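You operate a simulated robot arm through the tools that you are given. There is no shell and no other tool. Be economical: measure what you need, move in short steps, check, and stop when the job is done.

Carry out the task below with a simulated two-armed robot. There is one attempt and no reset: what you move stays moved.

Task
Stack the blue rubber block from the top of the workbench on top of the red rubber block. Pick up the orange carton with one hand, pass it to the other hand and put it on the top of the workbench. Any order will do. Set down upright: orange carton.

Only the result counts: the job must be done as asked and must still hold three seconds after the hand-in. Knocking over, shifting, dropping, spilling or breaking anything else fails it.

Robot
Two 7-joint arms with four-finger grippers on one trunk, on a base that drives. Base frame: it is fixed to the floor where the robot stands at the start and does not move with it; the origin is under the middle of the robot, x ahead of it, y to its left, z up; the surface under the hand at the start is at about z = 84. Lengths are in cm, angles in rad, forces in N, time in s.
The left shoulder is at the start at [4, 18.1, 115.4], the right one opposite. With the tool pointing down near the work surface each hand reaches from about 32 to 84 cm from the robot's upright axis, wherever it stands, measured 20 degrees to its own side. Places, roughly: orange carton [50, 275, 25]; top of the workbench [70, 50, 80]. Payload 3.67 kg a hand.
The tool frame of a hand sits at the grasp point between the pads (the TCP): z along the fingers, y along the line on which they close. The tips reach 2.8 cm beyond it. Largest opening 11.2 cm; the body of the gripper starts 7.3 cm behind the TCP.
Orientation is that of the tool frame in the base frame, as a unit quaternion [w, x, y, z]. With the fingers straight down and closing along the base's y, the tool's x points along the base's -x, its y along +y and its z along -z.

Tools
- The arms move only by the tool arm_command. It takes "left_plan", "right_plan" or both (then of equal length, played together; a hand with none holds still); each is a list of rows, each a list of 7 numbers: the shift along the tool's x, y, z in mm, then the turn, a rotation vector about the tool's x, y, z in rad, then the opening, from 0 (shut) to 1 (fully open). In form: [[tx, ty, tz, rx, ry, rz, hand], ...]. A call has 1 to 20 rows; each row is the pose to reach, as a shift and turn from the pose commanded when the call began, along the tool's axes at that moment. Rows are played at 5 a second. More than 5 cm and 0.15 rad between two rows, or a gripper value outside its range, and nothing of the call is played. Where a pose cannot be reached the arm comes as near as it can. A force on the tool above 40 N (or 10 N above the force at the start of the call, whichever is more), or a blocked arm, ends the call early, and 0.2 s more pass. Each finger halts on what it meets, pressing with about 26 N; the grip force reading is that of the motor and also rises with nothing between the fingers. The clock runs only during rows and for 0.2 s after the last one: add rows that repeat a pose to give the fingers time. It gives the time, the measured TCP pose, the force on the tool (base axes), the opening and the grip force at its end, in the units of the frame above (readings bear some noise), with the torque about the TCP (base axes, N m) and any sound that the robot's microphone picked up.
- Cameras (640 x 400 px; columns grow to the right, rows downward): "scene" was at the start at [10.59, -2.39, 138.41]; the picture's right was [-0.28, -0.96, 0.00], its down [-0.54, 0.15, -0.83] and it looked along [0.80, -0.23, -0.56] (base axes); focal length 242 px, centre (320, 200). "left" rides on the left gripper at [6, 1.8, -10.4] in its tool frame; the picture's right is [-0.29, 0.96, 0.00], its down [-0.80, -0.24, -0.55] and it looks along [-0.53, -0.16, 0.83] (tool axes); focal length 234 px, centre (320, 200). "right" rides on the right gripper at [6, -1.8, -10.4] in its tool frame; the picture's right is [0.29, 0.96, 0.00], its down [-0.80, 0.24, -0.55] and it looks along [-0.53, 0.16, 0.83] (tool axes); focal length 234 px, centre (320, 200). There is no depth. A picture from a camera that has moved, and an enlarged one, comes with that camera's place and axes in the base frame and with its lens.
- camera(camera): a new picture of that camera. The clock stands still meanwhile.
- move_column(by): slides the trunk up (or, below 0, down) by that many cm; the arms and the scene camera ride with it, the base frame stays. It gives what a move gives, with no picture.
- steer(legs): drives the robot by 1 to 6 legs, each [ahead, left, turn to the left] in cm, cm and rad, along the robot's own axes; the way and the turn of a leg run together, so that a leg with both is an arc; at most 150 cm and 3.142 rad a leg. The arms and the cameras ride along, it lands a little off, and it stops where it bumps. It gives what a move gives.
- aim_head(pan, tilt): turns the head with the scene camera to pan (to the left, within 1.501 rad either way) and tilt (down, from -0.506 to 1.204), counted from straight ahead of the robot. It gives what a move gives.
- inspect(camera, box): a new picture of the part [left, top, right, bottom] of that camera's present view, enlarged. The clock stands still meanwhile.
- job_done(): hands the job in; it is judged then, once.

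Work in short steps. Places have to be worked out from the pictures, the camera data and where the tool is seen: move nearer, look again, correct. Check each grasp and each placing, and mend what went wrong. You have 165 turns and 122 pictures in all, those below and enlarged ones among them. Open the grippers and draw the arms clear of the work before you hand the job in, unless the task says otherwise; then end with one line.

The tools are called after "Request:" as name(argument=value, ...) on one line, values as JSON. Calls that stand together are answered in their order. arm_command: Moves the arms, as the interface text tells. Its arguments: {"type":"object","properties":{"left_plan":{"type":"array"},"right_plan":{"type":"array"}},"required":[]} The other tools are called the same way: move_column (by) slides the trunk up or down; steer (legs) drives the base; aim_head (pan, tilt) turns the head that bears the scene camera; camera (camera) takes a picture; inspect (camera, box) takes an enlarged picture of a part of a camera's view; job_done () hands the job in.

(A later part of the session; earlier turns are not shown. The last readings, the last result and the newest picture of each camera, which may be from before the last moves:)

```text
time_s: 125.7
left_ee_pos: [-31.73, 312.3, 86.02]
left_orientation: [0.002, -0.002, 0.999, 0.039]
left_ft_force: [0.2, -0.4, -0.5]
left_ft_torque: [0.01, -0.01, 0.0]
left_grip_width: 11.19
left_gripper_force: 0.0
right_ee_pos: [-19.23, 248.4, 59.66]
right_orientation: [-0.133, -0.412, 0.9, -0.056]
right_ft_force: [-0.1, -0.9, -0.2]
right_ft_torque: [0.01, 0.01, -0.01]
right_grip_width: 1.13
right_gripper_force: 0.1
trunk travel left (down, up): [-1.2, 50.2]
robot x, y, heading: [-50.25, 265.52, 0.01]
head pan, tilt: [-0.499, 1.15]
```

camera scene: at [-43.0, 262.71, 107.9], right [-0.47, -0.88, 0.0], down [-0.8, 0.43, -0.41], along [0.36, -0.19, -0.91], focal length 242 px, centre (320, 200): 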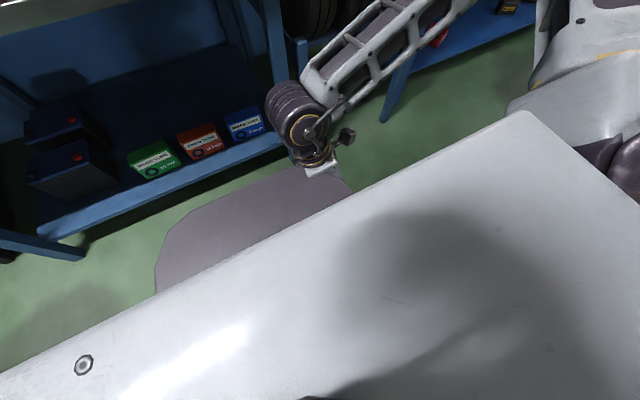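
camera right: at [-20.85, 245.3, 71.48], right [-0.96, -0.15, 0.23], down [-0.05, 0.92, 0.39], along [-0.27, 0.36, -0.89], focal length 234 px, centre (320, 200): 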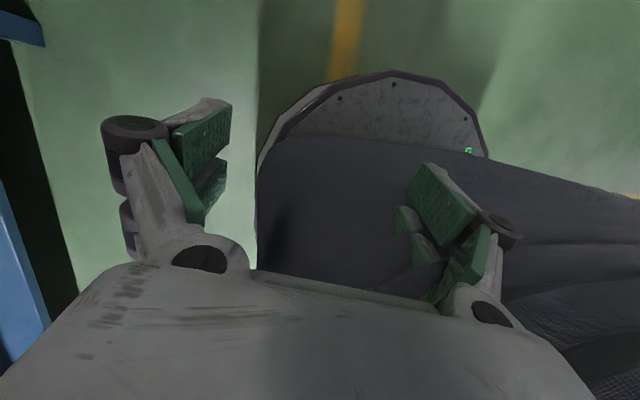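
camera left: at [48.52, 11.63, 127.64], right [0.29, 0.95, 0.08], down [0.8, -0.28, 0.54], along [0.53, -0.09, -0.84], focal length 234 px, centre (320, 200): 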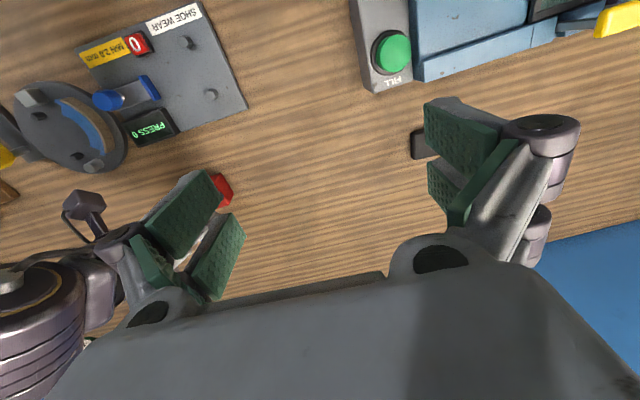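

Freed. I continue yawing to nominal while moving forward and up.

Request:
arm_command(right_plan=[[-12, -14, -10, 0, 0, 0.12, 0.1], [-25, -28, -20, 0, 0, 0.24, 0.1], [-37, -42, -40, 0, 0, 0.36, 0.1], [-50, -56, -60, 0, 0, 0.48, 0.1], [-62, -70, -80, 0, 0, 0.6, 0.1], [-75, -84, -100, 0, 0, 0.72, 0.1], [-87, -98, -120, 0, 0, 0.86, 0.1], [-99, -111, -140, 0, 0, 0.86, 0.1], [-99, -111, -140, 0, 0, 0.86, 0.1]])

```text
time_s: 127.7
left_ee_pos: [-31.74, 312.3, 85.99]
left_orientation: [0.001, -0.002, 0.999, 0.039]
left_ft_force: [0.3, -0.2, 0.0]
left_ft_torque: [0.0, -0.03, 0.03]
left_grip_width: 11.21
left_gripper_force: 0.1
right_ee_pos: [-1.87, 251.27, 70.02]
right_orientation: [-0.099, 0.001, 0.989, -0.107]
right_ft_force: [0.4, -0.6, 0.0]
right_ft_torque: [0.02, -0.02, 0.02]
right_grip_width: 1.12
right_gripper_force: 0.1
trunk travel left (down, up): [-1.2, 50.2]
robot x, y, heading: [-50.45, 265.42, 0.007]
head pan, tilt: [-0.499, 1.15]
```

Near nominal now. I rotate to the new target orientation (closing along +x, fingers pointing down and leftwards 0.6 rad, camera on the upper side).

Request:
arm_command(right_plan=[[0, 0, 0, -0.065, 0.04, 0.1175, 0.1], [0, 0, 0, -0.13, 0.08, 0.235, 0.1], [0, 0, 0, -0.195, 0.12, 0.3525, 0.1], [0, 0, 0, -0.26, 0.16, 0.47, 0.1], [0, 0, 0, -0.325, 0.2, 0.5875, 0.1], [0, 0, 0, -0.39, 0.24, 0.705, 0.1], [0, 0, 0, -0.455, 0.28, 0.8225, 0.1], [0, 0, 0, -0.52, 0.32, 0.94, 0.1], [0, 0, 0, -0.585, 0.36, 1.0575, 0.1], [0, 0, 0, -0.65, 0.4, 1.175, 0.1], [0, 0, 0, -0.715, 0.44, 1.2925, 0.1], [0, 0, 0, -0.78, 0.479, 1.41, 0.1], [0, 0, 0, -0.78, 0.479, 1.41, 0.1]])

```text
time_s: 130.5
left_ee_pos: [-31.77, 312.3, 85.96]
left_orientation: [0.001, -0.002, 0.999, 0.039]
left_ft_force: [-0.3, -0.1, -0.1]
left_ft_torque: [0.01, 0.0, -0.01]
left_grip_width: 11.18
left_gripper_force: 0.0
right_ee_pos: [-1.89, 251.35, 70.09]
right_orientation: [-0.209, 0.677, 0.674, 0.21]
right_ft_force: [-0.1, 0.5, 0.9]
right_ft_torque: [0.06, 0.01, 0.02]
right_grip_width: 1.1
right_gripper_force: 0.0
trunk travel left (down, up): [-1.2, 50.2]
robot x, y, heading: [-50.24, 265.63, 0.007]
head pan, tilt: [-0.499, 1.15]
```

Exactly reached. Now I test lowering to z≈29 here in free space.

Request:
arm_command(right_plan=[[-25.7, 4, 37.6, 0, 0, 0, 0.1], [-51.4, 8, 75.2, 0, 0, 0, 0.1], [-77, 12, 112.8, 0, 0, 0, 0.1], [-102.8, 16, 150.4, 0, 0, 0, 0.1], [-128.5, 20, 188, 0, 0, 0, 0.1], [-154, 24, 225.6, 0, 0, 0, 0.1], [-180, 28, 263, 0, 0, 0, 0.1], [-205.6, 32, 300.8, 0, 0, 0, 0.1], [-231, 36, 339, 0, 0, 0, 0.1], [-231, 36, 339, 0, 0, 0, 0.1]])

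Request:
aim_head(pan=-0.2, tilt=0.75)

Request:
camera(camera="scene")

```text
time_s: 132.7
left_ee_pos: [-31.68, 312.31, 85.99]
left_orientation: [0.002, -0.002, 0.999, 0.04]
left_ft_force: [0.0, -0.5, 0.0]
left_ft_torque: [-0.02, -0.01, 0.02]
left_grip_width: 11.21
left_gripper_force: 0.1
right_ee_pos: [-3.68, 246.53, 44.51]
right_orientation: [-0.208, 0.676, 0.676, 0.209]
right_ft_force: [0.3, 0.5, -0.1]
right_ft_torque: [0.01, -0.02, 0.03]
right_grip_width: 1.14
right_gripper_force: 0.0
right hand out of reach, approached as far as the arm can: row 5, 6, 7, 8, 9, 10
trunk travel left (down, up): [-1.2, 50.2]
robot x, y, heading: [-50.18, 265.1, 0.005]
head pan, tilt: [-0.499, 1.15]
```

```text
time_s: 133.5
left_ee_pos: [-31.73, 312.27, 85.98]
left_orientation: [0.001, -0.002, 0.999, 0.039]
left_ft_force: [0.3, -0.2, 0.8]
left_ft_torque: [0.01, -0.03, 0.0]
left_grip_width: 11.23
left_gripper_force: 0.1
right_ee_pos: [-3.79, 246.39, 44.47]
right_orientation: [-0.21, 0.676, 0.675, 0.209]
right_ft_force: [-0.5, 0.7, -0.5]
right_ft_torque: [0.04, 0.0, 0.03]
right_grip_width: 1.13
right_gripper_force: 0.1
trunk travel left (down, up): [-1.2, 50.2]
robot x, y, heading: [-50.33, 265.49, 0.002]
head pan, tilt: [-0.201, 0.75]
```

```text
72 pictures are left
camera scene: at [-40.12, 263.92, 110.78], right [-0.2, -0.98, 0.0], down [-0.67, 0.13, -0.73], along [0.72, -0.14, -0.68], focal length 242 px, centre (320, 200)
```

scene: 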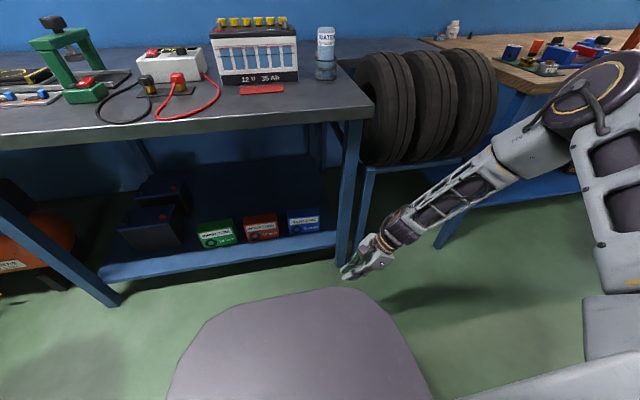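

The arm isn't extended but limited in posture. I back up and slide left so I can test an extended forward reach in free space.

Request:
steer(legs=[[-25, 25, 0]])

Request:
arm_command(right_plan=[[0, 40, 0, 0, 0, 0, 0.1], [0, 80, 0, 0, 0, 0, 0.1], [0, 120, 0, 0, 0, 0, 0.1], [0, 160, 0, 0, 0, 0, 0.1], [0, 200, 0, 0, 0, 0, 0.1], [0, 200, 0, 0, 0, 0, 0.1]])

```text
time_s: 135.8
left_ee_pos: [-56.35, 336.57, 85.99]
left_orientation: [0.002, -0.004, 0.999, 0.039]
left_ft_force: [0.6, 0.2, -0.9]
left_ft_torque: [0.0, 0.0, -0.06]
left_grip_width: 11.17
left_gripper_force: 0.0
right_ee_pos: [-28.06, 270.95, 44.53]
right_orientation: [-0.209, 0.675, 0.676, 0.21]
right_ft_force: [-0.3, -0.6, 0.5]
right_ft_torque: [-0.01, 0.0, 0.02]
right_grip_width: 1.11
right_gripper_force: 0.1
trunk travel left (down, up): [-1.2, 50.2]
robot x, y, heading: [-74.52, 289.28, 0.01]
head pan, tilt: [-0.201, 0.75]
```

```text
time_s: 137.2
left_ee_pos: [-56.28, 336.43, 85.97]
left_orientation: [0.002, -0.004, 0.999, 0.039]
left_ft_force: [0.8, -0.2, -0.5]
left_ft_torque: [0.0, -0.04, 0.0]
left_grip_width: 11.2
left_gripper_force: 0.0
right_ee_pos: [-15.02, 268.04, 51.72]
right_orientation: [-0.209, 0.674, 0.676, 0.21]
right_ft_force: [-0.2, 0.6, 0.2]
right_ft_torque: [-0.01, 0.0, 0.03]
right_grip_width: 1.13
right_gripper_force: 0.1
right hand out of reach, approached as far as the arm can: row 1, 2, 3, 4, 5, 6
trunk travel left (down, up): [-1.2, 50.2]
robot x, y, heading: [-74.3, 290.04, 0.009]
head pan, tilt: [-0.201, 0.75]
```

I look at the arm's shape in this extended pose.

Request:
aim_head(pan=-0.6, tilt=0.6)

Request:
camera(camera="scene")

```text
time_s: 138.0
left_ee_pos: [-56.3, 336.48, 85.96]
left_orientation: [0.002, -0.004, 0.999, 0.04]
left_ft_force: [-0.3, 0.6, -0.8]
left_ft_torque: [-0.03, 0.0, -0.06]
left_grip_width: 11.23
left_gripper_force: 0.1
right_ee_pos: [-14.87, 268.01, 51.78]
right_orientation: [-0.209, 0.674, 0.677, 0.21]
right_ft_force: [0.2, -0.1, -0.2]
right_ft_torque: [0.02, -0.01, 0.0]
right_grip_width: 1.13
right_gripper_force: 0.0
trunk travel left (down, up): [-1.2, 50.2]
robot x, y, heading: [-74.81, 289.21, 0.008]
head pan, tilt: [-0.6, 0.6]
```

```text
71 pictures are left
camera scene: at [-65.29, 284.78, 112.07], right [-0.56, -0.83, 0.0], down [-0.47, 0.32, -0.82], along [0.68, -0.46, -0.57], focal length 242 px, centre (320, 200)
```

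scene: 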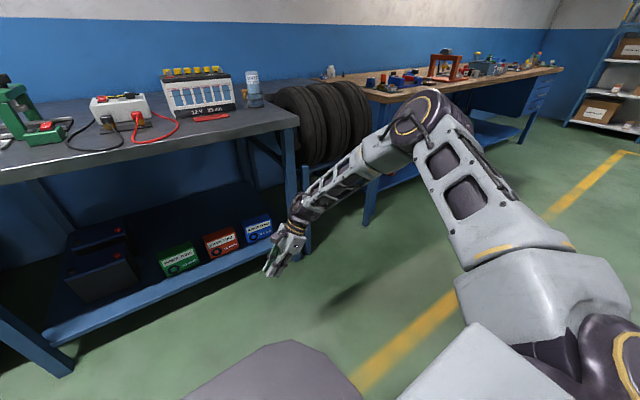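

The arm seems limited in swinging its upper arm inward; targets out to the right should reach farther. I test moving the hand 33 cm to the right and lower.

Request:
arm_command(right_plan=[[-40, 0, -15, 0, 0, 0, 0.1], [-80, 0, -30, 0, 0, 0, 0.1], [-120, 0, -45, 0, 0, 0, 0.1], [-160, 0, -60, 0, 0, 0, 0.1], [-200, 0, -75, 0, 0, 0, 0.1], [-240, 0, -90, 0, 0, 0, 0.1], [-280, 0, -105, 0, 0, 0, 0.1], [-318, 0, -120, 0, 0, 0, 0.1], [-330, 0, -100, 0, 0, 0, 0.1], [-350, 0, -60, 0, 0, 0, 0.1], [-372, 0, -30, 0, 0, 0, 0.1], [-372, 0, -30, 0, 0, 0, 0.1]])

```text
time_s: 140.6
left_ee_pos: [-56.28, 336.47, 85.98]
left_orientation: [0.002, -0.004, 0.999, 0.039]
left_ft_force: [-0.8, 0.2, -0.3]
left_ft_torque: [-0.01, -0.02, 0.02]
left_grip_width: 11.18
left_gripper_force: 0.1
right_ee_pos: [-20.34, 242.18, 48.9]
right_orientation: [-0.21, 0.675, 0.676, 0.209]
right_ft_force: [0.0, 0.0, 0.8]
right_ft_torque: [0.02, -0.03, 0.0]
right_grip_width: 1.14
right_gripper_force: 0.1
right hand out of reach, approached as far as the arm can: row 3, 4, 5, 6, 7, 8, 9, 10, 11, 12
trunk travel left (down, up): [-1.2, 50.2]
robot x, y, heading: [-74.83, 289.85, 0.008]
head pan, tilt: [-0.6, 0.6]
```

I test whether a nominal yaw with the fingers pitched forward (0.5 rad) allows a lower, farther reach: rotate the hand back first.

Request:
arm_command(right_plan=[[0, 0, 0, 0.006, -0.066, -0.126, 0.1], [0, 0, 0, 0.013, -0.132, -0.251, 0.1], [0, 0, 0, 0.019, -0.198, -0.377, 0.1], [0, 0, 0, 0.026, -0.264, -0.502, 0.1], [0, 0, 0, 0.032, -0.33, -0.628, 0.1], [0, 0, 0, 0.038, -0.396, -0.754, 0.1], [0, 0, 0, 0.045, -0.461, -0.879, 0.1], [0, 0, 0, 0.051, -0.527, -1.005, 0.1], [0, 0, 0, 0.057, -0.593, -1.131, 0.1], [0, 0, 0, 0.064, -0.659, -1.256, 0.1], [0, 0, 0, 0.07, -0.725, -1.382, 0.1], [0, 0, 0, 0.077, -0.791, -1.507, 0.1], [0, 0, 0, 0.083, -0.857, -1.633, 0.1], [0, 0, 0, 0.083, -0.857, -1.633, 0.1]])

Request:
arm_command(right_plan=[[20, 0, 40, 0, 0, 0, 0.1], [40, 0, 80, 0, 0, 0, 0.1], [60, 0, 120, 0, 0, 0, 0.1], [60, 0, 165, 0, 0, 0, 0.1], [60, 0, 210, 0, 0, 0, 0.1], [60, 0, 250, 0, 0, 0, 0.1], [60, 0, 250, 0, 0, 0, 0.1]])

Request:
camera(camera="scene")

```text
time_s: 143.6
left_ee_pos: [-56.34, 336.5, 85.91]
left_orientation: [0.003, -0.003, 0.999, 0.04]
left_ft_force: [-0.2, -0.6, 0.5]
left_ft_torque: [0.0, 0.0, 0.02]
left_grip_width: 11.2
left_gripper_force: 0.0
right_ee_pos: [-20.25, 242.54, 48.65]
right_orientation: [0.247, -0.001, 0.969, 0.001]
right_ft_force: [-0.3, -0.2, 0.3]
right_ft_torque: [-0.01, -0.03, 0.02]
right_grip_width: 1.13
right_gripper_force: 0.1
trunk travel left (down, up): [-1.2, 50.2]
robot x, y, heading: [-74.79, 289.79, 0.006]
head pan, tilt: [-0.6, 0.6]
```

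```text
time_s: 145.2
left_ee_pos: [-56.33, 336.36, 85.98]
left_orientation: [0.002, -0.004, 0.999, 0.04]
left_ft_force: [0.3, -0.1, -1.1]
left_ft_torque: [-0.01, -0.02, -0.03]
left_grip_width: 11.2
left_gripper_force: 0.1
right_ee_pos: [-19.96, 241.52, 40.1]
right_orientation: [0.248, 0.0, 0.969, 0.0]
right_ft_force: [0.7, -0.1, -0.3]
right_ft_torque: [0.0, 0.0, 0.02]
right_grip_width: 1.12
right_gripper_force: 0.0
right hand out of reach, approached as far as the arm can: row 2, 3, 4, 5, 6, 7
trunk travel left (down, up): [-1.2, 50.2]
robot x, y, heading: [-74.4, 289.37, 0.008]
head pan, tilt: [-0.6, 0.6]
```

```text
70 pictures are left
camera scene: at [-65.3, 284.77, 112.07], right [-0.56, -0.83, 0.0], down [-0.47, 0.32, -0.82], along [0.68, -0.46, -0.57], focal length 242 px, centre (320, 200)
```

scene: 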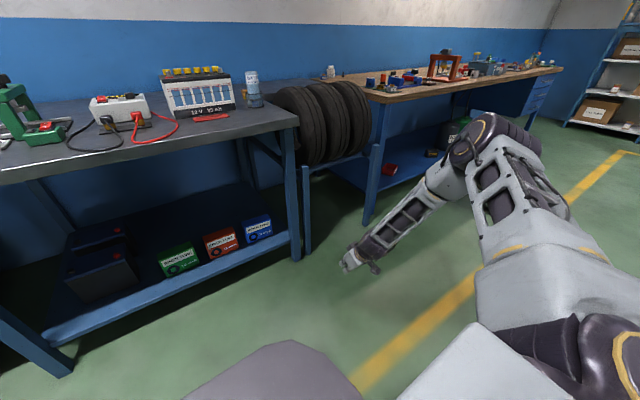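

The elbow stays above the shoulder so the wrist bottoms out at z≈58. I try to change the posture: back up, then straighten the arm forward with the fingers pointing ahead, to see if the elbow can drop.

Request:
steer(legs=[[-25, 0, 0]])

Request:
arm_command(right_plan=[[-44, -12, -16, 0, -0.1, 0, 0.1], [-88, -24, -32, 0, -0.2, 0, 0.1], [-132, -36, -48, 0, -0.3, 0, 0.1], [-176, -48, -64, 0, -0.4, 0, 0.1], [-220, -60, -80, 0, -0.5, 0, 0.1], [-264, -72, -96, 0, -0.6, 0, 0.1], [-308, -84, -112, 0, -0.7, 0, 0.1], [-352, -96, -128, 0, -0.8, 0, 0.1], [-396, -108, -144, 0, -0.9, 0, 0.1], [-440, -120, -160, 0, -1.0, 0, 0.1], [-440, -120, -160, 0, -1.0, 0, 0.1]])

Request:
camera(camera="scene")

```text
time_s: 147.1
left_ee_pos: [-81.2, 336.28, 85.98]
left_orientation: [0.001, -0.002, 0.999, 0.039]
left_ft_force: [-0.2, 0.8, 0.2]
left_ft_torque: [0.03, -0.03, 0.0]
left_grip_width: 11.2
left_gripper_force: 0.1
right_ee_pos: [-45.19, 241.09, 40.33]
right_orientation: [0.248, 0.002, 0.969, 0.0]
right_ft_force: [-0.9, 0.0, 0.6]
right_ft_torque: [0.04, 0.0, 0.0]
right_grip_width: 1.14
right_gripper_force: 0.0
trunk travel left (down, up): [-1.2, 50.2]
robot x, y, heading: [-99.83, 289.7, 0.003]
head pan, tilt: [-0.6, 0.6]
```

```text
time_s: 149.5
left_ee_pos: [-81.14, 336.21, 85.85]
left_orientation: [0.002, -0.002, 0.999, 0.04]
left_ft_force: [0.2, -0.4, -0.9]
left_ft_torque: [-0.01, -0.06, 0.02]
left_grip_width: 11.2
left_gripper_force: 0.1
right_ee_pos: [-19.63, 229.17, 85.19]
right_orientation: [0.653, 0.0, 0.757, 0.001]
right_ft_force: [0.1, 0.5, 1.1]
right_ft_torque: [-0.04, 0.01, 0.01]
right_grip_width: 1.14
right_gripper_force: 0.0
right hand out of reach, approached as far as the arm can: row 5, 6, 7, 8, 9, 10, 11
trunk travel left (down, up): [-1.2, 50.2]
robot x, y, heading: [-100.14, 289.46, 0.001]
head pan, tilt: [-0.6, 0.6]
```

```text
69 pictures are left
camera scene: at [-90.37, 284.57, 112.07], right [-0.56, -0.83, 0.0], down [-0.47, 0.32, -0.83], along [0.68, -0.46, -0.56], focal length 242 px, centre (320, 200)
```

scene: 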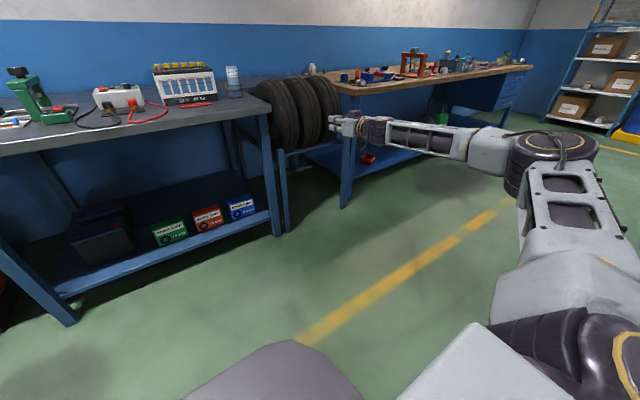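

The elbow seems limited to ~110° opening. I test whether the elbow can drop: lowering the hand 25 cm with fingers forward.

Request:
arm_command(right_plan=[[40, 6, -8, 0, 0, 0, 0.1], [80, 12, -16, 0, 0, 0, 0.1], [125, 18, -23, 0, 0, 0, 0.1], [170, 25, -31, 0, 0, 0, 0.1], [215, 31, -39, 0, 0, 0, 0.1], [260, 37, -47, 0, 0, 0, 0.1], [260, 37, -47, 0, 0, 0, 0.1]])

Request:
camera(camera="scene")

```text
time_s: 151.1
left_ee_pos: [-81.11, 336.24, 86.07]
left_orientation: [0.001, -0.001, 0.999, 0.039]
left_ft_force: [-0.5, -0.3, 0.4]
left_ft_torque: [0.05, 0.01, -0.03]
left_grip_width: 11.19
left_gripper_force: 0.0
right_ee_pos: [-31.64, 229.92, 75.16]
right_orientation: [0.622, -0.009, 0.783, 0.01]
right_ft_force: [0.3, 0.1, -0.1]
right_ft_torque: [0.05, -0.01, -0.01]
right_grip_width: 1.1
right_gripper_force: 0.0
right hand out of reach, approached as far as the arm can: row 1, 2, 3, 4, 5, 6, 7
trunk travel left (down, up): [-1.2, 50.2]
robot x, y, heading: [-99.68, 289.16, 0.004]
head pan, tilt: [-0.6, 0.6]
```

```text
68 pictures are left
camera scene: at [-90.35, 284.59, 112.07], right [-0.56, -0.83, 0.0], down [-0.47, 0.32, -0.82], along [0.68, -0.46, -0.57], focal length 242 px, centre (320, 200)
```

scene: 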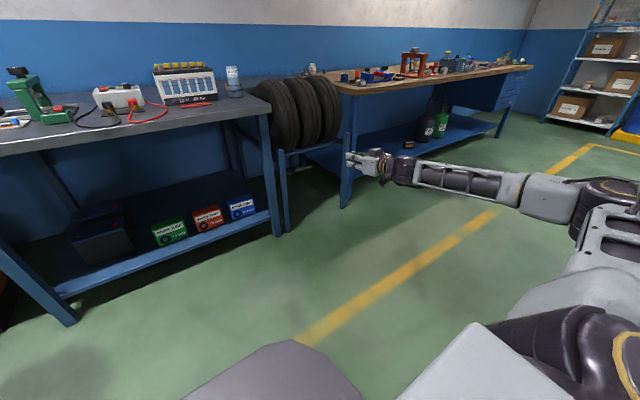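

The elbow did drop to shoulder level. I keep going: pull in slightly and lower, to coax the elbow down.

Request:
arm_command(right_plan=[[20, 5, -30, 0, 0, 0, 0.1], [50, 10, -60, 0, 0, 0, 0.1], [90, 20, -83, 0, 0, 0, 0.1], [130, 30, -83, 0, 0, 0, 0.1], [173, 30, -83, 0, 0, 0, 0.1], [173, 30, -83, 0, 0, 0, 0.1]])

Request:
camera(camera="scene")

```text
time_s: 152.5
left_ee_pos: [-81.19, 336.31, 86.01]
left_orientation: [0.001, -0.002, 0.999, 0.039]
left_ft_force: [0.7, 0.3, -1.3]
left_ft_torque: [-0.03, -0.01, -0.01]
left_grip_width: 11.19
left_gripper_force: 0.0
right_ee_pos: [-44.07, 232.62, 60.68]
right_orientation: [0.621, -0.009, 0.783, 0.01]
right_ft_force: [0.3, 0.6, 0.3]
right_ft_torque: [0.04, 0.05, 0.0]
right_grip_width: 1.14
right_gripper_force: 0.1
trunk travel left (down, up): [-1.2, 50.2]
robot x, y, heading: [-99.95, 289.35, 0.007]
head pan, tilt: [-0.6, 0.6]
```

```text
67 pictures are left
camera scene: at [-90.35, 284.61, 112.08], right [-0.56, -0.83, 0.0], down [-0.47, 0.32, -0.83], along [0.68, -0.46, -0.56], focal length 242 px, centre (320, 200)
```

scene: 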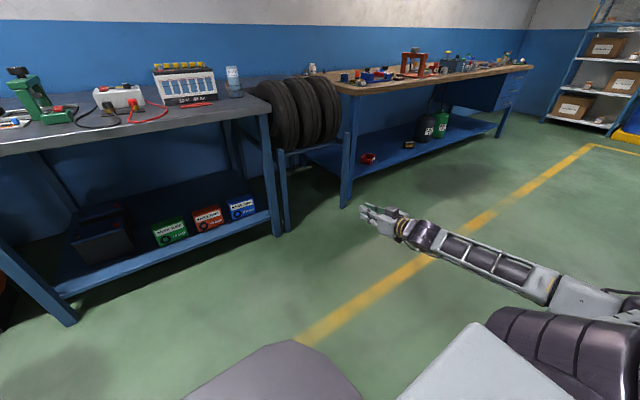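

Excellent — the elbow is now below the shoulder. I continue lowering to z≈34 and inward.

Request:
arm_command(right_plan=[[43, 13, 13, 0, 0, 0, 0.1], [86, 26, 26, 0, 0, 0, 0.1], [129, 40, 40, 0, 0, 0, 0.1], [172, 53, 53, 0, 0, 0, 0.1], [215, 66, 66, 0, 0, 0, 0.1], [258, 80, 80, 0, 0, 0, 0.1], [258, 80, 80, 0, 0, 0, 0.1]])

Request:
camera(camera="scene")

```text
time_s: 154.1
left_ee_pos: [-81.21, 336.22, 85.98]
left_orientation: [0.001, -0.002, 0.999, 0.039]
left_ft_force: [0.8, -0.2, 0.4]
left_ft_torque: [-0.03, 0.0, 0.04]
left_grip_width: 11.2
left_gripper_force: 0.0
right_ee_pos: [-42.4, 240.53, 33.8]
right_orientation: [0.622, -0.008, 0.783, 0.01]
right_ft_force: [0.3, -0.3, 0.5]
right_ft_torque: [0.0, -0.02, 0.02]
right_grip_width: 1.12
right_gripper_force: 0.0
trunk travel left (down, up): [-1.2, 50.2]
robot x, y, heading: [-99.61, 289.45, 0.001]
head pan, tilt: [-0.6, 0.6]
```

```text
66 pictures are left
camera scene: at [-90.36, 284.6, 112.07], right [-0.56, -0.83, 0.0], down [-0.47, 0.32, -0.83], along [0.68, -0.46, -0.56], focal length 242 px, centre (320, 200)
```

scene: 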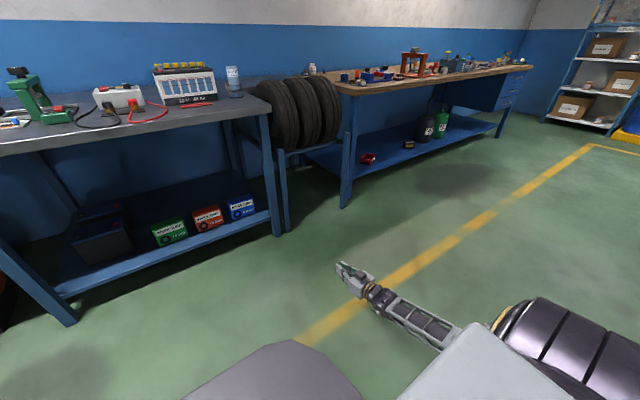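

The elbow is low now, wrist at z≈39. Next I pitch the tool down to vertical while raising a bit.

Request:
arm_command(right_plan=[[-10, 10, -8, 0, 0.134, 0, 0.1], [-20, 20, -15, 0, 0.269, 0, 0.1], [-30, 30, -22, 0, 0.403, 0, 0.1], [-40, 40, -30, 0, 0.537, 0, 0.1], [-50, 50, -37, 0, 0.671, 0, 0.1], [-60, 60, -45, 0, 0.806, 0, 0.1], [-70, 70, -52, 0, 0.94, 0, 0.1], [-80, 80, -60, 0, 1.074, 0, 0.1], [-90, 90, -67, 0, 1.209, 0, 0.1], [-96, 100, -74, 0, 1.343, 0, 0.1], [-96, 100, -74, 0, 1.343, 0, 0.1]])

Request:
camera(camera="scene")

```text
time_s: 156.5
left_ee_pos: [-81.25, 336.23, 86.04]
left_orientation: [0.001, -0.002, 0.999, 0.04]
left_ft_force: [0.4, 0.1, 0.1]
left_ft_torque: [0.01, 0.01, -0.01]
left_grip_width: 11.23
left_gripper_force: 0.1
right_ee_pos: [-47.74, 250.72, 44.56]
right_orientation: [0.0, -0.012, 1.0, 0.002]
right_ft_force: [-0.9, 0.8, -0.7]
right_ft_torque: [-0.03, 0.02, 0.01]
right_grip_width: 1.12
right_gripper_force: 0.1
trunk travel left (down, up): [-1.2, 50.2]
robot x, y, heading: [-99.69, 289.82, -0.002]
head pan, tilt: [-0.6, 0.6]
```

```text
65 pictures are left
camera scene: at [-90.35, 284.59, 112.07], right [-0.56, -0.83, 0.0], down [-0.47, 0.32, -0.82], along [0.68, -0.46, -0.57], focal length 242 px, centre (320, 200)
```

scene: 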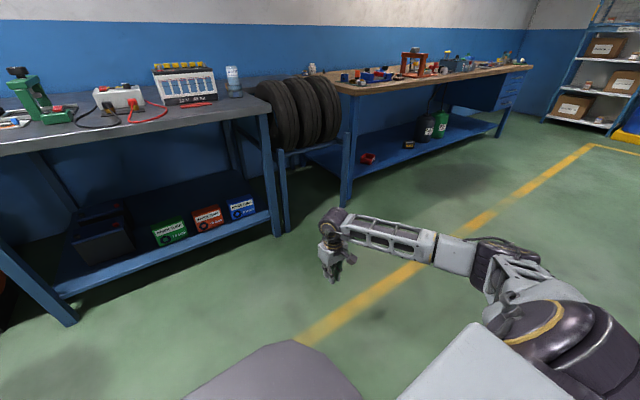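

Reached. Now yaw +90° about tool z (CW from above) here.

Request:
arm_command(right_plan=[[0, 0, 0, 0, 0, 0.14, 0.1], [0, 0, 0, 0, 0, 0.28, 0.1], [0, 0, 0, 0, 0, 0.42, 0.1], [0, 0, 0, 0, 0, 0.56, 0.1], [0, 0, 0, 0, 0, 0.7, 0.1], [0, 0, 0, 0, 0, 0.84, 0.1], [0, 0, 0, 0, 0, 0.98, 0.1], [0, 0, 0, 0, 0, 1.12, 0.1], [0, 0, 0, 0, 0, 1.26, 0.1], [0, 0, 0, 0, 0, 1.4, 0.1], [0, 0, 0, 0, 0, 1.547, 0.1], [0, 0, 0, 0, 0, 1.547, 0.1]])

Request:
arm_command(right_plan=[[0, 0, 40, 0, 0, 0, 0.1], [0, 0, 80, 0, 0, 0, 0.1], [0, 0, 120, 0, 0, 0, 0.1], [0, 0, 165, 0, 0, 0, 0.1], [0, 40, 165, 0, 0, 0, 0.1], [0, 80, 165, 0, 0, 0, 0.1], [0, 120, 165, 0, 0, 0, 0.1], [0, 120, 165, 0, 0, 0, 0.1]])

Request:
camera(camera="scene")

```text
time_s: 159.1
left_ee_pos: [-81.22, 336.28, 85.94]
left_orientation: [0.002, -0.001, 0.999, 0.04]
left_ft_force: [0.3, 0.4, -1.0]
left_ft_torque: [0.0, 0.01, -0.02]
left_grip_width: 11.19
left_gripper_force: 0.1
right_ee_pos: [-47.54, 250.76, 44.64]
right_orientation: [-0.001, 0.69, 0.723, 0.002]
right_ft_force: [-0.2, 0.8, 0.3]
right_ft_torque: [0.02, -0.03, -0.05]
right_grip_width: 1.11
right_gripper_force: 0.0
trunk travel left (down, up): [-1.2, 50.2]
robot x, y, heading: [-99.58, 289.5, -0.0]
head pan, tilt: [-0.6, 0.6]
```

```text
time_s: 160.9
left_ee_pos: [-81.01, 336.14, 86.02]
left_orientation: [0.002, -0.002, 0.999, 0.04]
left_ft_force: [0.0, 0.4, -0.4]
left_ft_torque: [0.0, 0.02, 0.0]
left_grip_width: 11.17
left_gripper_force: 0.0
right_ee_pos: [-35.28, 251.47, 28.07]
right_orientation: [-0.002, 0.69, 0.724, 0.001]
right_ft_force: [-0.1, 0.7, -0.4]
right_ft_torque: [0.03, 0.03, -0.03]
right_grip_width: 1.14
right_gripper_force: 0.0
trunk travel left (down, up): [-1.2, 50.2]
robot x, y, heading: [-99.64, 289.44, 0.004]
head pan, tilt: [-0.6, 0.6]
```

```text
64 pictures are left
camera scene: at [-90.35, 284.57, 112.07], right [-0.56, -0.83, 0.0], down [-0.47, 0.32, -0.82], along [0.68, -0.46, -0.57], focal length 242 px, centre (320, 200)
```

scene: 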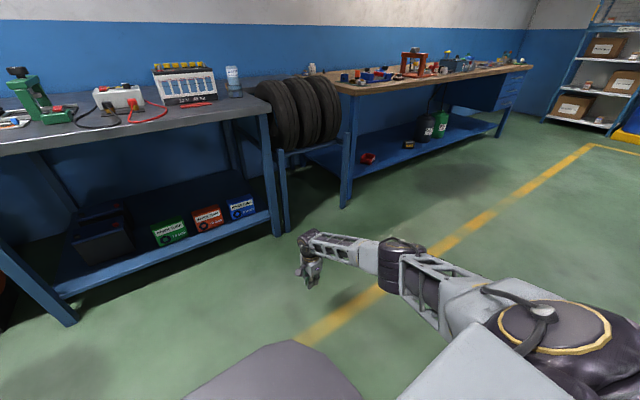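

The pose needed is reachable: TCP at robot-frame (64,-38,28), tool vertical, elbow low. I raise the hand to z≈45, open it, and drive so the hand goes under the bench.

Request:
arm_command(right_plan=[[0, 0, -45, 0, 0, 0.02, 0.5], [0, 0, -90, 0, 0, 0.047, 0.9], [0, 0, -135, 0, 0, 0.047, 1], [0, 0, -165, 0, 0, 0.047, 1], [0, 0, -165, 0, 0, 0.047, 1]])

Request:
steer(legs=[[0, 20.5, 0], [55, 0, 0]])

Request:
camera(camera="scene")

Request:
camera(camera="right")

```text
time_s: 162.1
left_ee_pos: [-81.11, 336.42, 85.9]
left_orientation: [0.002, -0.001, 0.999, 0.038]
left_ft_force: [-0.5, -1.0, -0.7]
left_ft_torque: [0.01, -0.03, 0.0]
left_grip_width: 11.19
left_gripper_force: 0.1
right_ee_pos: [-35.44, 251.21, 44.42]
right_orientation: [-0.003, 0.706, 0.708, 0.001]
right_ft_force: [-0.1, -1.0, 0.5]
right_ft_torque: [0.0, 0.01, -0.04]
right_grip_width: 11.21
right_gripper_force: 0.1
trunk travel left (down, up): [-1.2, 50.2]
robot x, y, heading: [-99.81, 289.56, 0.004]
head pan, tilt: [-0.6, 0.6]
```

```text
time_s: 166.6
left_ee_pos: [-26.13, 356.12, 85.98]
left_orientation: [0.001, 0.004, 0.999, 0.039]
left_ft_force: [0.5, 0.2, -0.5]
left_ft_torque: [-0.02, 0.04, -0.01]
left_grip_width: 11.21
left_gripper_force: 0.1
right_ee_pos: [18.61, 270.65, 44.38]
right_orientation: [-0.003, 0.711, 0.704, 0.001]
right_ft_force: [0.1, -0.4, 0.0]
right_ft_torque: [0.0, 0.01, 0.01]
right_grip_width: 11.19
right_gripper_force: 0.1
trunk travel left (down, up): [-1.2, 50.2]
robot x, y, heading: [-45.61, 309.75, -0.004]
head pan, tilt: [-0.6, 0.6]
```

```text
63 pictures are left
camera scene: at [-35.93, 304.58, 112.06], right [-0.57, -0.82, 0.0], down [-0.46, 0.32, -0.82], along [0.68, -0.47, -0.57], focal length 242 px, centre (320, 200)
```

scene: 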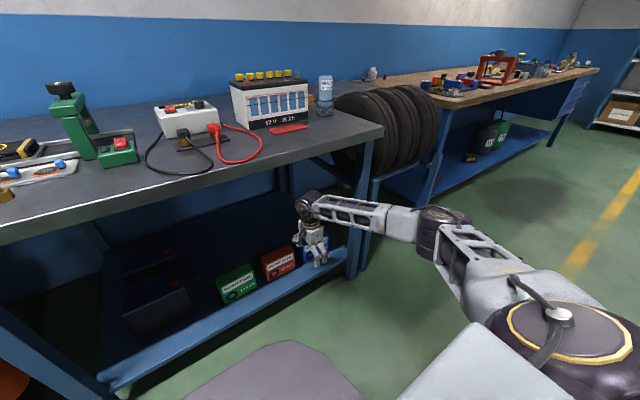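

```text
62 pictures are left
camera right: at [16.77, 276.57, 54.78], right [0.96, 0.28, 0.0], down [0.23, -0.8, 0.55], along [0.15, -0.53, -0.84], focal length 234 px, centre (320, 200)
```

right: 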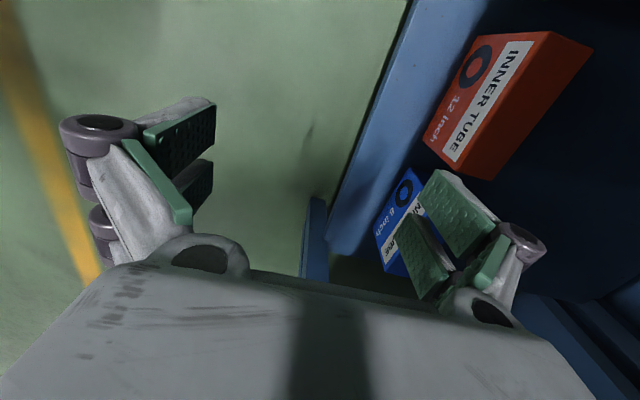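

Clear view: carton top centre ≈[36.6,276.3], depth ~4.8, width ~13. I drive ahead 17.5 cm with the hand at z≈44.

Request:
steer(legs=[[17.5, 1.0, 0]])

Request:
camera(camera="right")

Request:
camera(camera="scene")

```text
time_s: 168.1
left_ee_pos: [-8.16, 357.01, 85.88]
left_orientation: [0.002, 0.005, 0.999, 0.04]
left_ft_force: [0.7, -0.5, -0.7]
left_ft_torque: [0.01, 0.04, 0.0]
left_grip_width: 11.21
left_gripper_force: 0.1
right_ee_pos: [36.43, 271.49, 44.36]
right_orientation: [-0.002, 0.711, 0.703, 0.001]
right_ft_force: [0.2, -0.2, -0.3]
right_ft_torque: [-0.01, 0.02, -0.01]
right_grip_width: 11.18
right_gripper_force: 0.1
trunk travel left (down, up): [-1.2, 50.2]
robot x, y, heading: [-27.43, 310.42, -0.006]
head pan, tilt: [-0.6, 0.6]
```

```text
61 pictures are left
camera right: at [34.71, 277.34, 54.74], right [0.96, 0.28, 0.0], down [0.23, -0.8, 0.55], along [0.15, -0.53, -0.84], focal length 234 px, centre (320, 200)
```

right: 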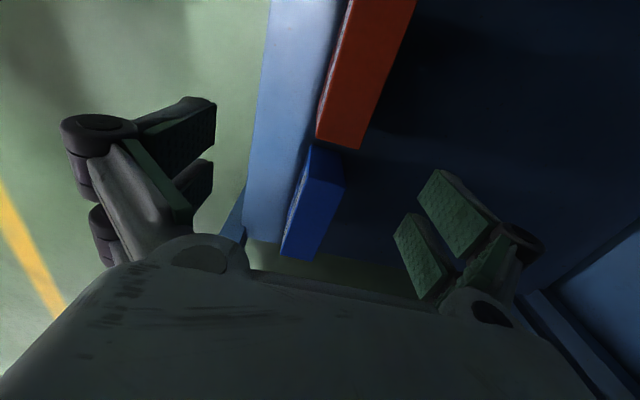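

```text
60 pictures are left
camera scene: at [-17.91, 305.43, 112.06], right [-0.57, -0.82, 0.0], down [-0.46, 0.32, -0.82], along [0.68, -0.47, -0.57], focal length 242 px, centre (320, 200)
```

scene: 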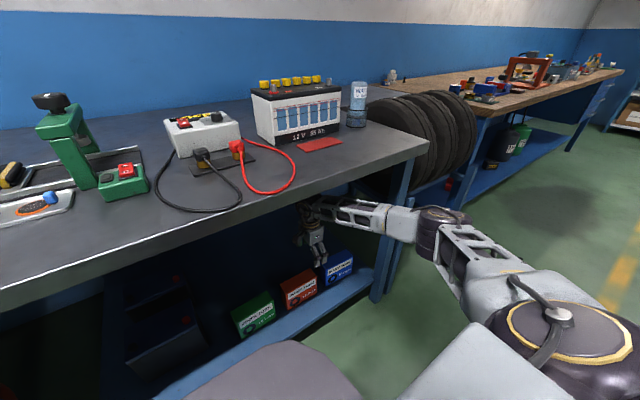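

Triangulating the two wrist views: carton front x≈37.3, back ≈42.4, y 268–284, top z≈26.5. I shift 3.5 cm forward and lower to z≈35, then re-check.

Request:
arm_command(right_plan=[[4, 18, 0, 0, 0, 0, 1], [8, 35, 0, 0, 0, 0, 1], [8, 35, 45, 0, 0, 0, 1], [8, 35, 92, 0, 0, 0, 1], [8, 35, 92, 0, 0, 0, 1]])

Request:
camera(camera="right")

```text
time_s: 169.3
left_ee_pos: [-8.26, 356.95, 85.97]
left_orientation: [0.002, 0.005, 0.999, 0.039]
left_ft_force: [0.0, -0.2, -0.1]
left_ft_torque: [0.03, -0.02, 0.05]
left_grip_width: 11.18
left_gripper_force: 0.0
right_ee_pos: [39.79, 272.13, 34.99]
right_orientation: [-0.002, 0.712, 0.702, 0.003]
right_ft_force: [-0.8, 0.2, 0.2]
right_ft_torque: [0.0, -0.04, -0.03]
right_grip_width: 11.21
right_gripper_force: 0.0
trunk travel left (down, up): [-1.2, 50.2]
robot x, y, heading: [-27.39, 310.13, -0.009]
head pan, tilt: [-0.6, 0.6]
```

```text
59 pictures are left
camera right: at [37.98, 277.98, 45.52], right [0.96, 0.28, 0.0], down [0.23, -0.8, 0.55], along [0.15, -0.53, -0.84], focal length 234 px, centre (320, 200)
```

right: 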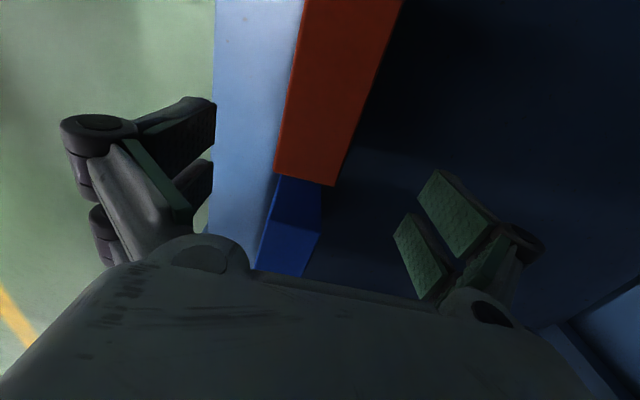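

Carton top z≈27, centre x≈39.4, right end y≈268. I descend 11 cm to TCP z≈24 with a -4 mm x correction.

Request:
arm_command(right_plan=[[0, -4, 35, 0, 0, 0, 1], [0, -4, 70, 0, 0, 0, 1], [0, -4, 95, 0, 0, 0, 1], [0, -4, 110, 0, 0, 0, 1], [0, -4, 110, 0, 0, 0, 1]])

Request:
camera(camera="right")

```text
time_s: 170.5
left_ee_pos: [-8.27, 357.09, 85.96]
left_orientation: [0.002, 0.005, 0.999, 0.039]
left_ft_force: [0.5, -0.2, 0.0]
left_ft_torque: [0.02, -0.01, -0.01]
left_grip_width: 11.23
left_gripper_force: 0.0
right_ee_pos: [37.89, 272.51, 25.25]
right_orientation: [-0.002, 0.711, 0.703, 0.002]
right_ft_force: [-0.1, 0.3, -0.4]
right_ft_torque: [0.0, -0.02, 0.02]
right_grip_width: 11.18
right_gripper_force: 0.1
right hand out of reach, approached as far as the arm can: row 3, 4, 5
trunk travel left (down, up): [-1.2, 50.2]
robot x, y, heading: [-27.09, 310.21, -0.008]
head pan, tilt: [-0.6, 0.6]
```

```text
58 pictures are left
camera right: at [36.01, 278.44, 35.64], right [0.96, 0.28, 0.0], down [0.23, -0.8, 0.55], along [0.15, -0.53, -0.84], focal length 234 px, centre (320, 200)
```

right: 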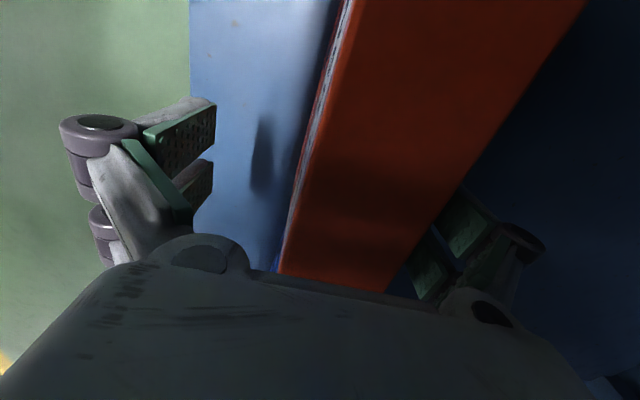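

Fingers straddle the carton (TCP z 25.2). I nudge the base 1.5 cm ahead to centre, then close.

Request:
steer(legs=[[1.6, 0, 0]])

Request:
arm_command(right_plan=[[0, 0, 0, 0, 0, 0, 0.7], [0, 0, 0, 0, 0, 0, 0.5], [0, 0, 0, 0, 0, 0, 0.3], [0, 0, 0, 0, 0, 0, 0.2], [0, 0, 0, 0, 0, 0, 0.2], [0, 0, 0, 0, 0, 0, 0.2]])

Request:
camera(camera="right")

```text
time_s: 171.3
left_ee_pos: [-6.37, 357.08, 85.98]
left_orientation: [0.001, 0.005, 0.999, 0.039]
left_ft_force: [0.7, -0.2, 0.2]
left_ft_torque: [0.01, -0.02, 0.02]
left_grip_width: 11.2
left_gripper_force: 0.1
right_ee_pos: [39.42, 272.7, 25.18]
right_orientation: [-0.003, 0.712, 0.703, 0.002]
right_ft_force: [0.1, 0.0, -1.5]
right_ft_torque: [-0.02, 0.02, 0.01]
right_grip_width: 11.2
right_gripper_force: 0.1
trunk travel left (down, up): [-1.2, 50.2]
robot x, y, heading: [-25.65, 310.37, -0.01]
head pan, tilt: [-0.6, 0.6]
```

```text
time_s: 172.7
left_ee_pos: [-6.62, 357.16, 86.03]
left_orientation: [0.002, 0.005, 0.999, 0.038]
left_ft_force: [0.0, -0.9, -0.1]
left_ft_torque: [-0.02, 0.0, -0.02]
left_grip_width: 11.21
left_gripper_force: 0.1
right_ee_pos: [39.46, 272.39, 25.34]
right_orientation: [-0.002, 0.711, 0.703, 0.002]
right_ft_force: [-0.6, -0.1, 1.6]
right_ft_torque: [0.05, 0.09, 0.16]
right_grip_width: 5.48
right_gripper_force: 25.8
trunk travel left (down, up): [-1.2, 50.2]
robot x, y, heading: [-25.98, 310.87, -0.009]
head pan, tilt: [-0.6, 0.6]
```

```text
57 pictures are left
camera right: at [37.66, 278.44, 35.66], right [0.96, 0.28, 0.0], down [0.23, -0.8, 0.55], along [0.15, -0.53, -0.84], focal length 234 px, centre (320, 200)
```

right: 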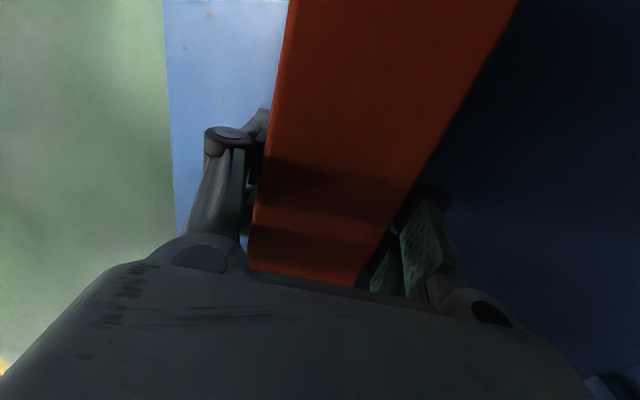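

Gripped (5.5 cm, 26 N). Lift 10 cm via trunk and check.

Request:
move_column(by=10)

Request:
camera(camera="scene")

```text
time_s: 174.0
left_ee_pos: [-6.38, 356.92, 95.99]
left_orientation: [0.001, 0.006, 0.999, 0.04]
left_ft_force: [0.5, 0.4, -0.4]
left_ft_torque: [0.02, -0.01, -0.01]
left_grip_width: 11.2
left_gripper_force: 0.1
right_ee_pos: [39.4, 272.53, 35.18]
right_orientation: [-0.002, 0.711, 0.703, 0.001]
right_ft_force: [0.6, -0.4, -4.7]
right_ft_torque: [-0.14, -0.01, 0.01]
right_grip_width: 5.5
right_gripper_force: 26.5
trunk travel left (down, up): [-11.2, 40.2]
robot x, y, heading: [-26.39, 310.55, -0.011]
head pan, tilt: [-0.6, 0.6]
```

```text
56 pictures are left
camera scene: at [-16.3, 305.41, 122.0], right [-0.57, -0.82, 0.0], down [-0.46, 0.32, -0.82], along [0.68, -0.47, -0.57], focal length 242 px, centre (320, 200)
```

scene: 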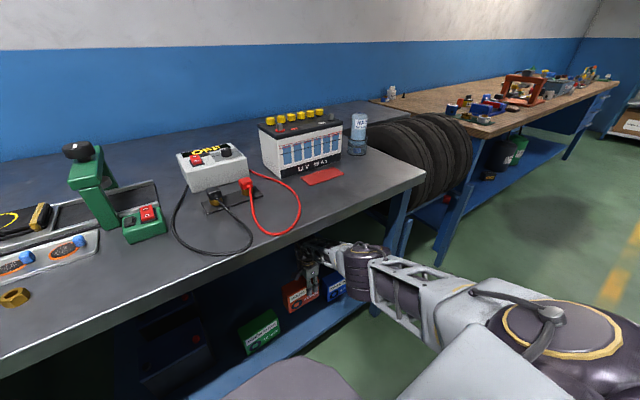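

Lifted (~4.5 N). I drive straight back 75 cm out from under the bench.

Request:
steer(legs=[[-75, 0, 0]])

Request:
camera(camera="scene")

```text
time_s: 178.2
left_ee_pos: [-81.75, 357.61, 95.98]
left_orientation: [0.002, 0.001, 0.999, 0.039]
left_ft_force: [-1.2, -0.1, -0.1]
left_ft_torque: [0.04, -0.01, 0.01]
left_grip_width: 11.18
left_gripper_force: 0.1
right_ee_pos: [-35.05, 273.36, 35.22]
right_orientation: [-0.003, 0.709, 0.705, 0.001]
right_ft_force: [0.1, 0.4, -3.5]
right_ft_torque: [-0.16, 0.0, 0.03]
right_grip_width: 5.5
right_gripper_force: 25.9
trunk travel left (down, up): [-11.2, 40.2]
robot x, y, heading: [-100.6, 310.95, -0.0]
head pan, tilt: [-0.6, 0.6]
```

```text
55 pictures are left
camera scene: at [-91.26, 305.83, 122.01], right [-0.57, -0.82, 0.0], down [-0.47, 0.32, -0.83], along [0.68, -0.47, -0.56], focal length 242 px, centre (320, 200)
```

scene: 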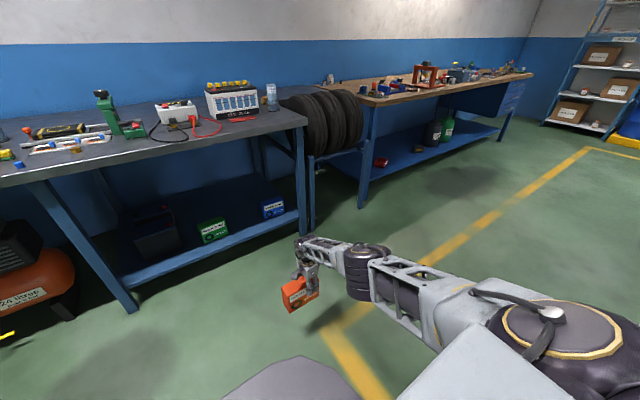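

Carton is out. Now I bring the right hand with the carton up and inward: robot-frame ≈(52,-18,69), for the hand-over.

Request:
arm_command(right_plan=[[22, -15, -38, 0, 0, 0, 0.2], [44, -30, -76, 0, 0, 0, 0.2], [65, -45, -113, 0, 0, 0, 0.2], [87, -60, -151, 0, 0, 0, 0.2], [109, -75, -189, 0, 0, 0, 0.2], [131, -90, -227, 0, 0, 0, 0.2], [152, -105, -264, 0, 0, 0, 0.2], [174, -120, -302, 0, 0, 0, 0.2], [196, -135, -340, 0, 0, 0, 0.2], [196, -135, -340, 0, 0, 0, 0.2]])

Request:
aim_head(pan=-0.2, tilt=0.6)

Request:
camera(camera="scene")

```text
time_s: 180.4
left_ee_pos: [-81.75, 357.4, 95.95]
left_orientation: [0.002, 0.0, 0.999, 0.04]
left_ft_force: [1.2, 0.1, 0.0]
left_ft_torque: [0.02, -0.02, 0.01]
left_grip_width: 11.19
left_gripper_force: 0.0
right_ee_pos: [-48.67, 293.1, 69.32]
right_orientation: [-0.002, 0.708, 0.707, 0.001]
right_ft_force: [0.1, -0.2, -4.2]
right_ft_torque: [-0.14, 0.01, 0.0]
right_grip_width: 5.48
right_gripper_force: 25.9
trunk travel left (down, up): [-11.2, 40.2]
robot x, y, heading: [-100.57, 310.84, 0.0]
head pan, tilt: [-0.6, 0.6]
```

```text
time_s: 181.2
left_ee_pos: [-81.93, 357.59, 95.92]
left_orientation: [0.001, 0.001, 0.999, 0.04]
left_ft_force: [-0.4, 0.0, 0.0]
left_ft_torque: [0.0, 0.03, 0.04]
left_grip_width: 11.19
left_gripper_force: 0.0
right_ee_pos: [-48.59, 293.11, 69.19]
right_orientation: [-0.002, 0.708, 0.706, 0.002]
right_ft_force: [-0.6, 0.0, -4.4]
right_ft_torque: [-0.15, 0.03, -0.03]
right_grip_width: 5.48
right_gripper_force: 25.6
trunk travel left (down, up): [-11.2, 40.2]
robot x, y, heading: [-100.59, 311.02, 0.001]
head pan, tilt: [-0.201, 0.6]
```

```text
54 pictures are left
camera scene: at [-89.85, 309.06, 122.01], right [-0.2, -0.98, 0.0], down [-0.55, 0.11, -0.82], along [0.81, -0.17, -0.57], focal length 242 px, centre (320, 200)
```

scene: 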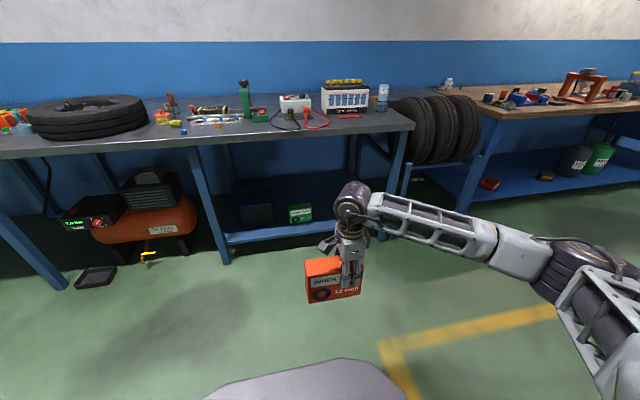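

Carton hangs at ≈[-48.6, 288.7–304.6, 60–71]. The left hand will take its left end, fingers pointing right and down 1.0 rad from vertical. First bring the left hand forward and start rotating it.

Request:
arm_command(left_plan=[[-43, -15, 0, 0, 0, 0, 1], [-86, -30, 0, 0, 0, 0, 1], [-129, -45, 0, 0, 0, 0, 1], [-172, -60, 0, 0, 0, 0, 1], [-215, -75, 0, 0, 0, 0, 1], [-258, -90, 0, 0, 0, 0, 1], [-300, -105, 0, 0, 0, 0, 1]])

Request:
arm_command(left_plan=[[0, 0, 0, 0.064, 0.065, -0.108, 1], [0, 0, 0, 0.129, 0.129, -0.216, 1], [0, 0, 0, 0.193, 0.194, -0.324, 1], [0, 0, 0, 0.258, 0.259, -0.432, 1], [0, 0, 0, 0.322, 0.323, -0.54, 1], [0, 0, 0, 0.386, 0.388, -0.648, 1], [0, 0, 0, 0.451, 0.453, -0.757, 1], [0, 0, 0, 0.515, 0.518, -0.865, 1], [0, 0, 0, 0.579, 0.582, -0.973, 1], [0, 0, 0, 0.644, 0.647, -1.081, 1], [0, 0, 0, 0.708, 0.712, -1.189, 1], [0, 0, 0, 0.773, 0.776, -1.297, 1], [0, 0, 0, 0.837, 0.841, -1.405, 1], [0, 0, 0, 0.837, 0.841, -1.405, 1]])

```text
time_s: 183.0
left_ee_pos: [-55.54, 347.31, 118.55]
left_orientation: [0.265, -0.011, 0.963, 0.037]
left_ft_force: [0.2, 0.2, -0.7]
left_ft_torque: [-0.05, 0.01, -0.05]
left_grip_width: 11.17
left_gripper_force: 0.0
left hand out of reach, approached as far as the arm can: row 4
right_ee_pos: [-48.31, 293.23, 69.14]
right_orientation: [-0.001, 0.708, 0.706, -0.001]
right_ft_force: [1.2, 0.1, -4.2]
right_ft_torque: [-0.19, 0.0, -0.05]
right_grip_width: 5.51
right_gripper_force: 25.9
trunk travel left (down, up): [-11.2, 40.2]
robot x, y, heading: [-100.81, 310.9, -0.003]
head pan, tilt: [-0.201, 0.6]
stopped in row 7 (left hand): the arm was blocked; the commanded pose is now the measured one
```

```text
time_s: 186.0
left_ee_pos: [-55.93, 347.04, 118.78]
left_orientation: [-0.163, -0.508, 0.688, -0.491]
left_ft_force: [-0.5, 0.1, -0.3]
left_ft_torque: [0.04, -0.02, -0.03]
left_grip_width: 11.2
left_gripper_force: 0.1
right_ee_pos: [-48.52, 293.11, 69.43]
right_orientation: [-0.002, 0.709, 0.706, 0.001]
right_ft_force: [0.1, 0.0, -4.6]
right_ft_torque: [-0.17, 0.02, 0.0]
right_grip_width: 5.5
right_gripper_force: 25.7
trunk travel left (down, up): [-11.2, 40.2]
robot x, y, heading: [-100.35, 310.88, -0.0]
head pan, tilt: [-0.201, 0.6]
```

The first move got disturbed (arm reconfigured, hand went up). I look at the left arm.

Request:
aim_head(pan=0.5, tilt=0.4)

Request:
camera(camera="scene")

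```text
time_s: 187.1
left_ee_pos: [-55.84, 347.08, 118.76]
left_orientation: [-0.162, -0.509, 0.689, -0.491]
left_ft_force: [-0.3, 0.4, 0.2]
left_ft_torque: [-0.03, -0.01, 0.02]
left_grip_width: 11.19
left_gripper_force: 0.2
right_ee_pos: [-48.64, 292.9, 69.28]
right_orientation: [-0.001, 0.709, 0.705, 0.001]
right_ft_force: [-0.5, -0.1, -5.1]
right_ft_torque: [-0.14, -0.02, 0.01]
right_grip_width: 5.51
right_gripper_force: 25.7
trunk travel left (down, up): [-11.2, 40.2]
robot x, y, heading: [-100.56, 311.06, -0.002]
head pan, tilt: [0.499, 0.4]
```

```text
53 pictures are left
camera scene: at [-90.35, 315.25, 123.83], right [0.48, -0.88, 0.0], down [-0.34, -0.19, -0.92], along [0.81, 0.44, -0.39], focal length 242 px, centre (320, 200)
```

scene: 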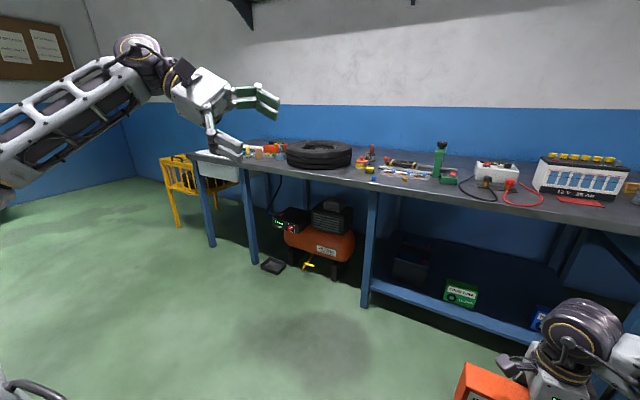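

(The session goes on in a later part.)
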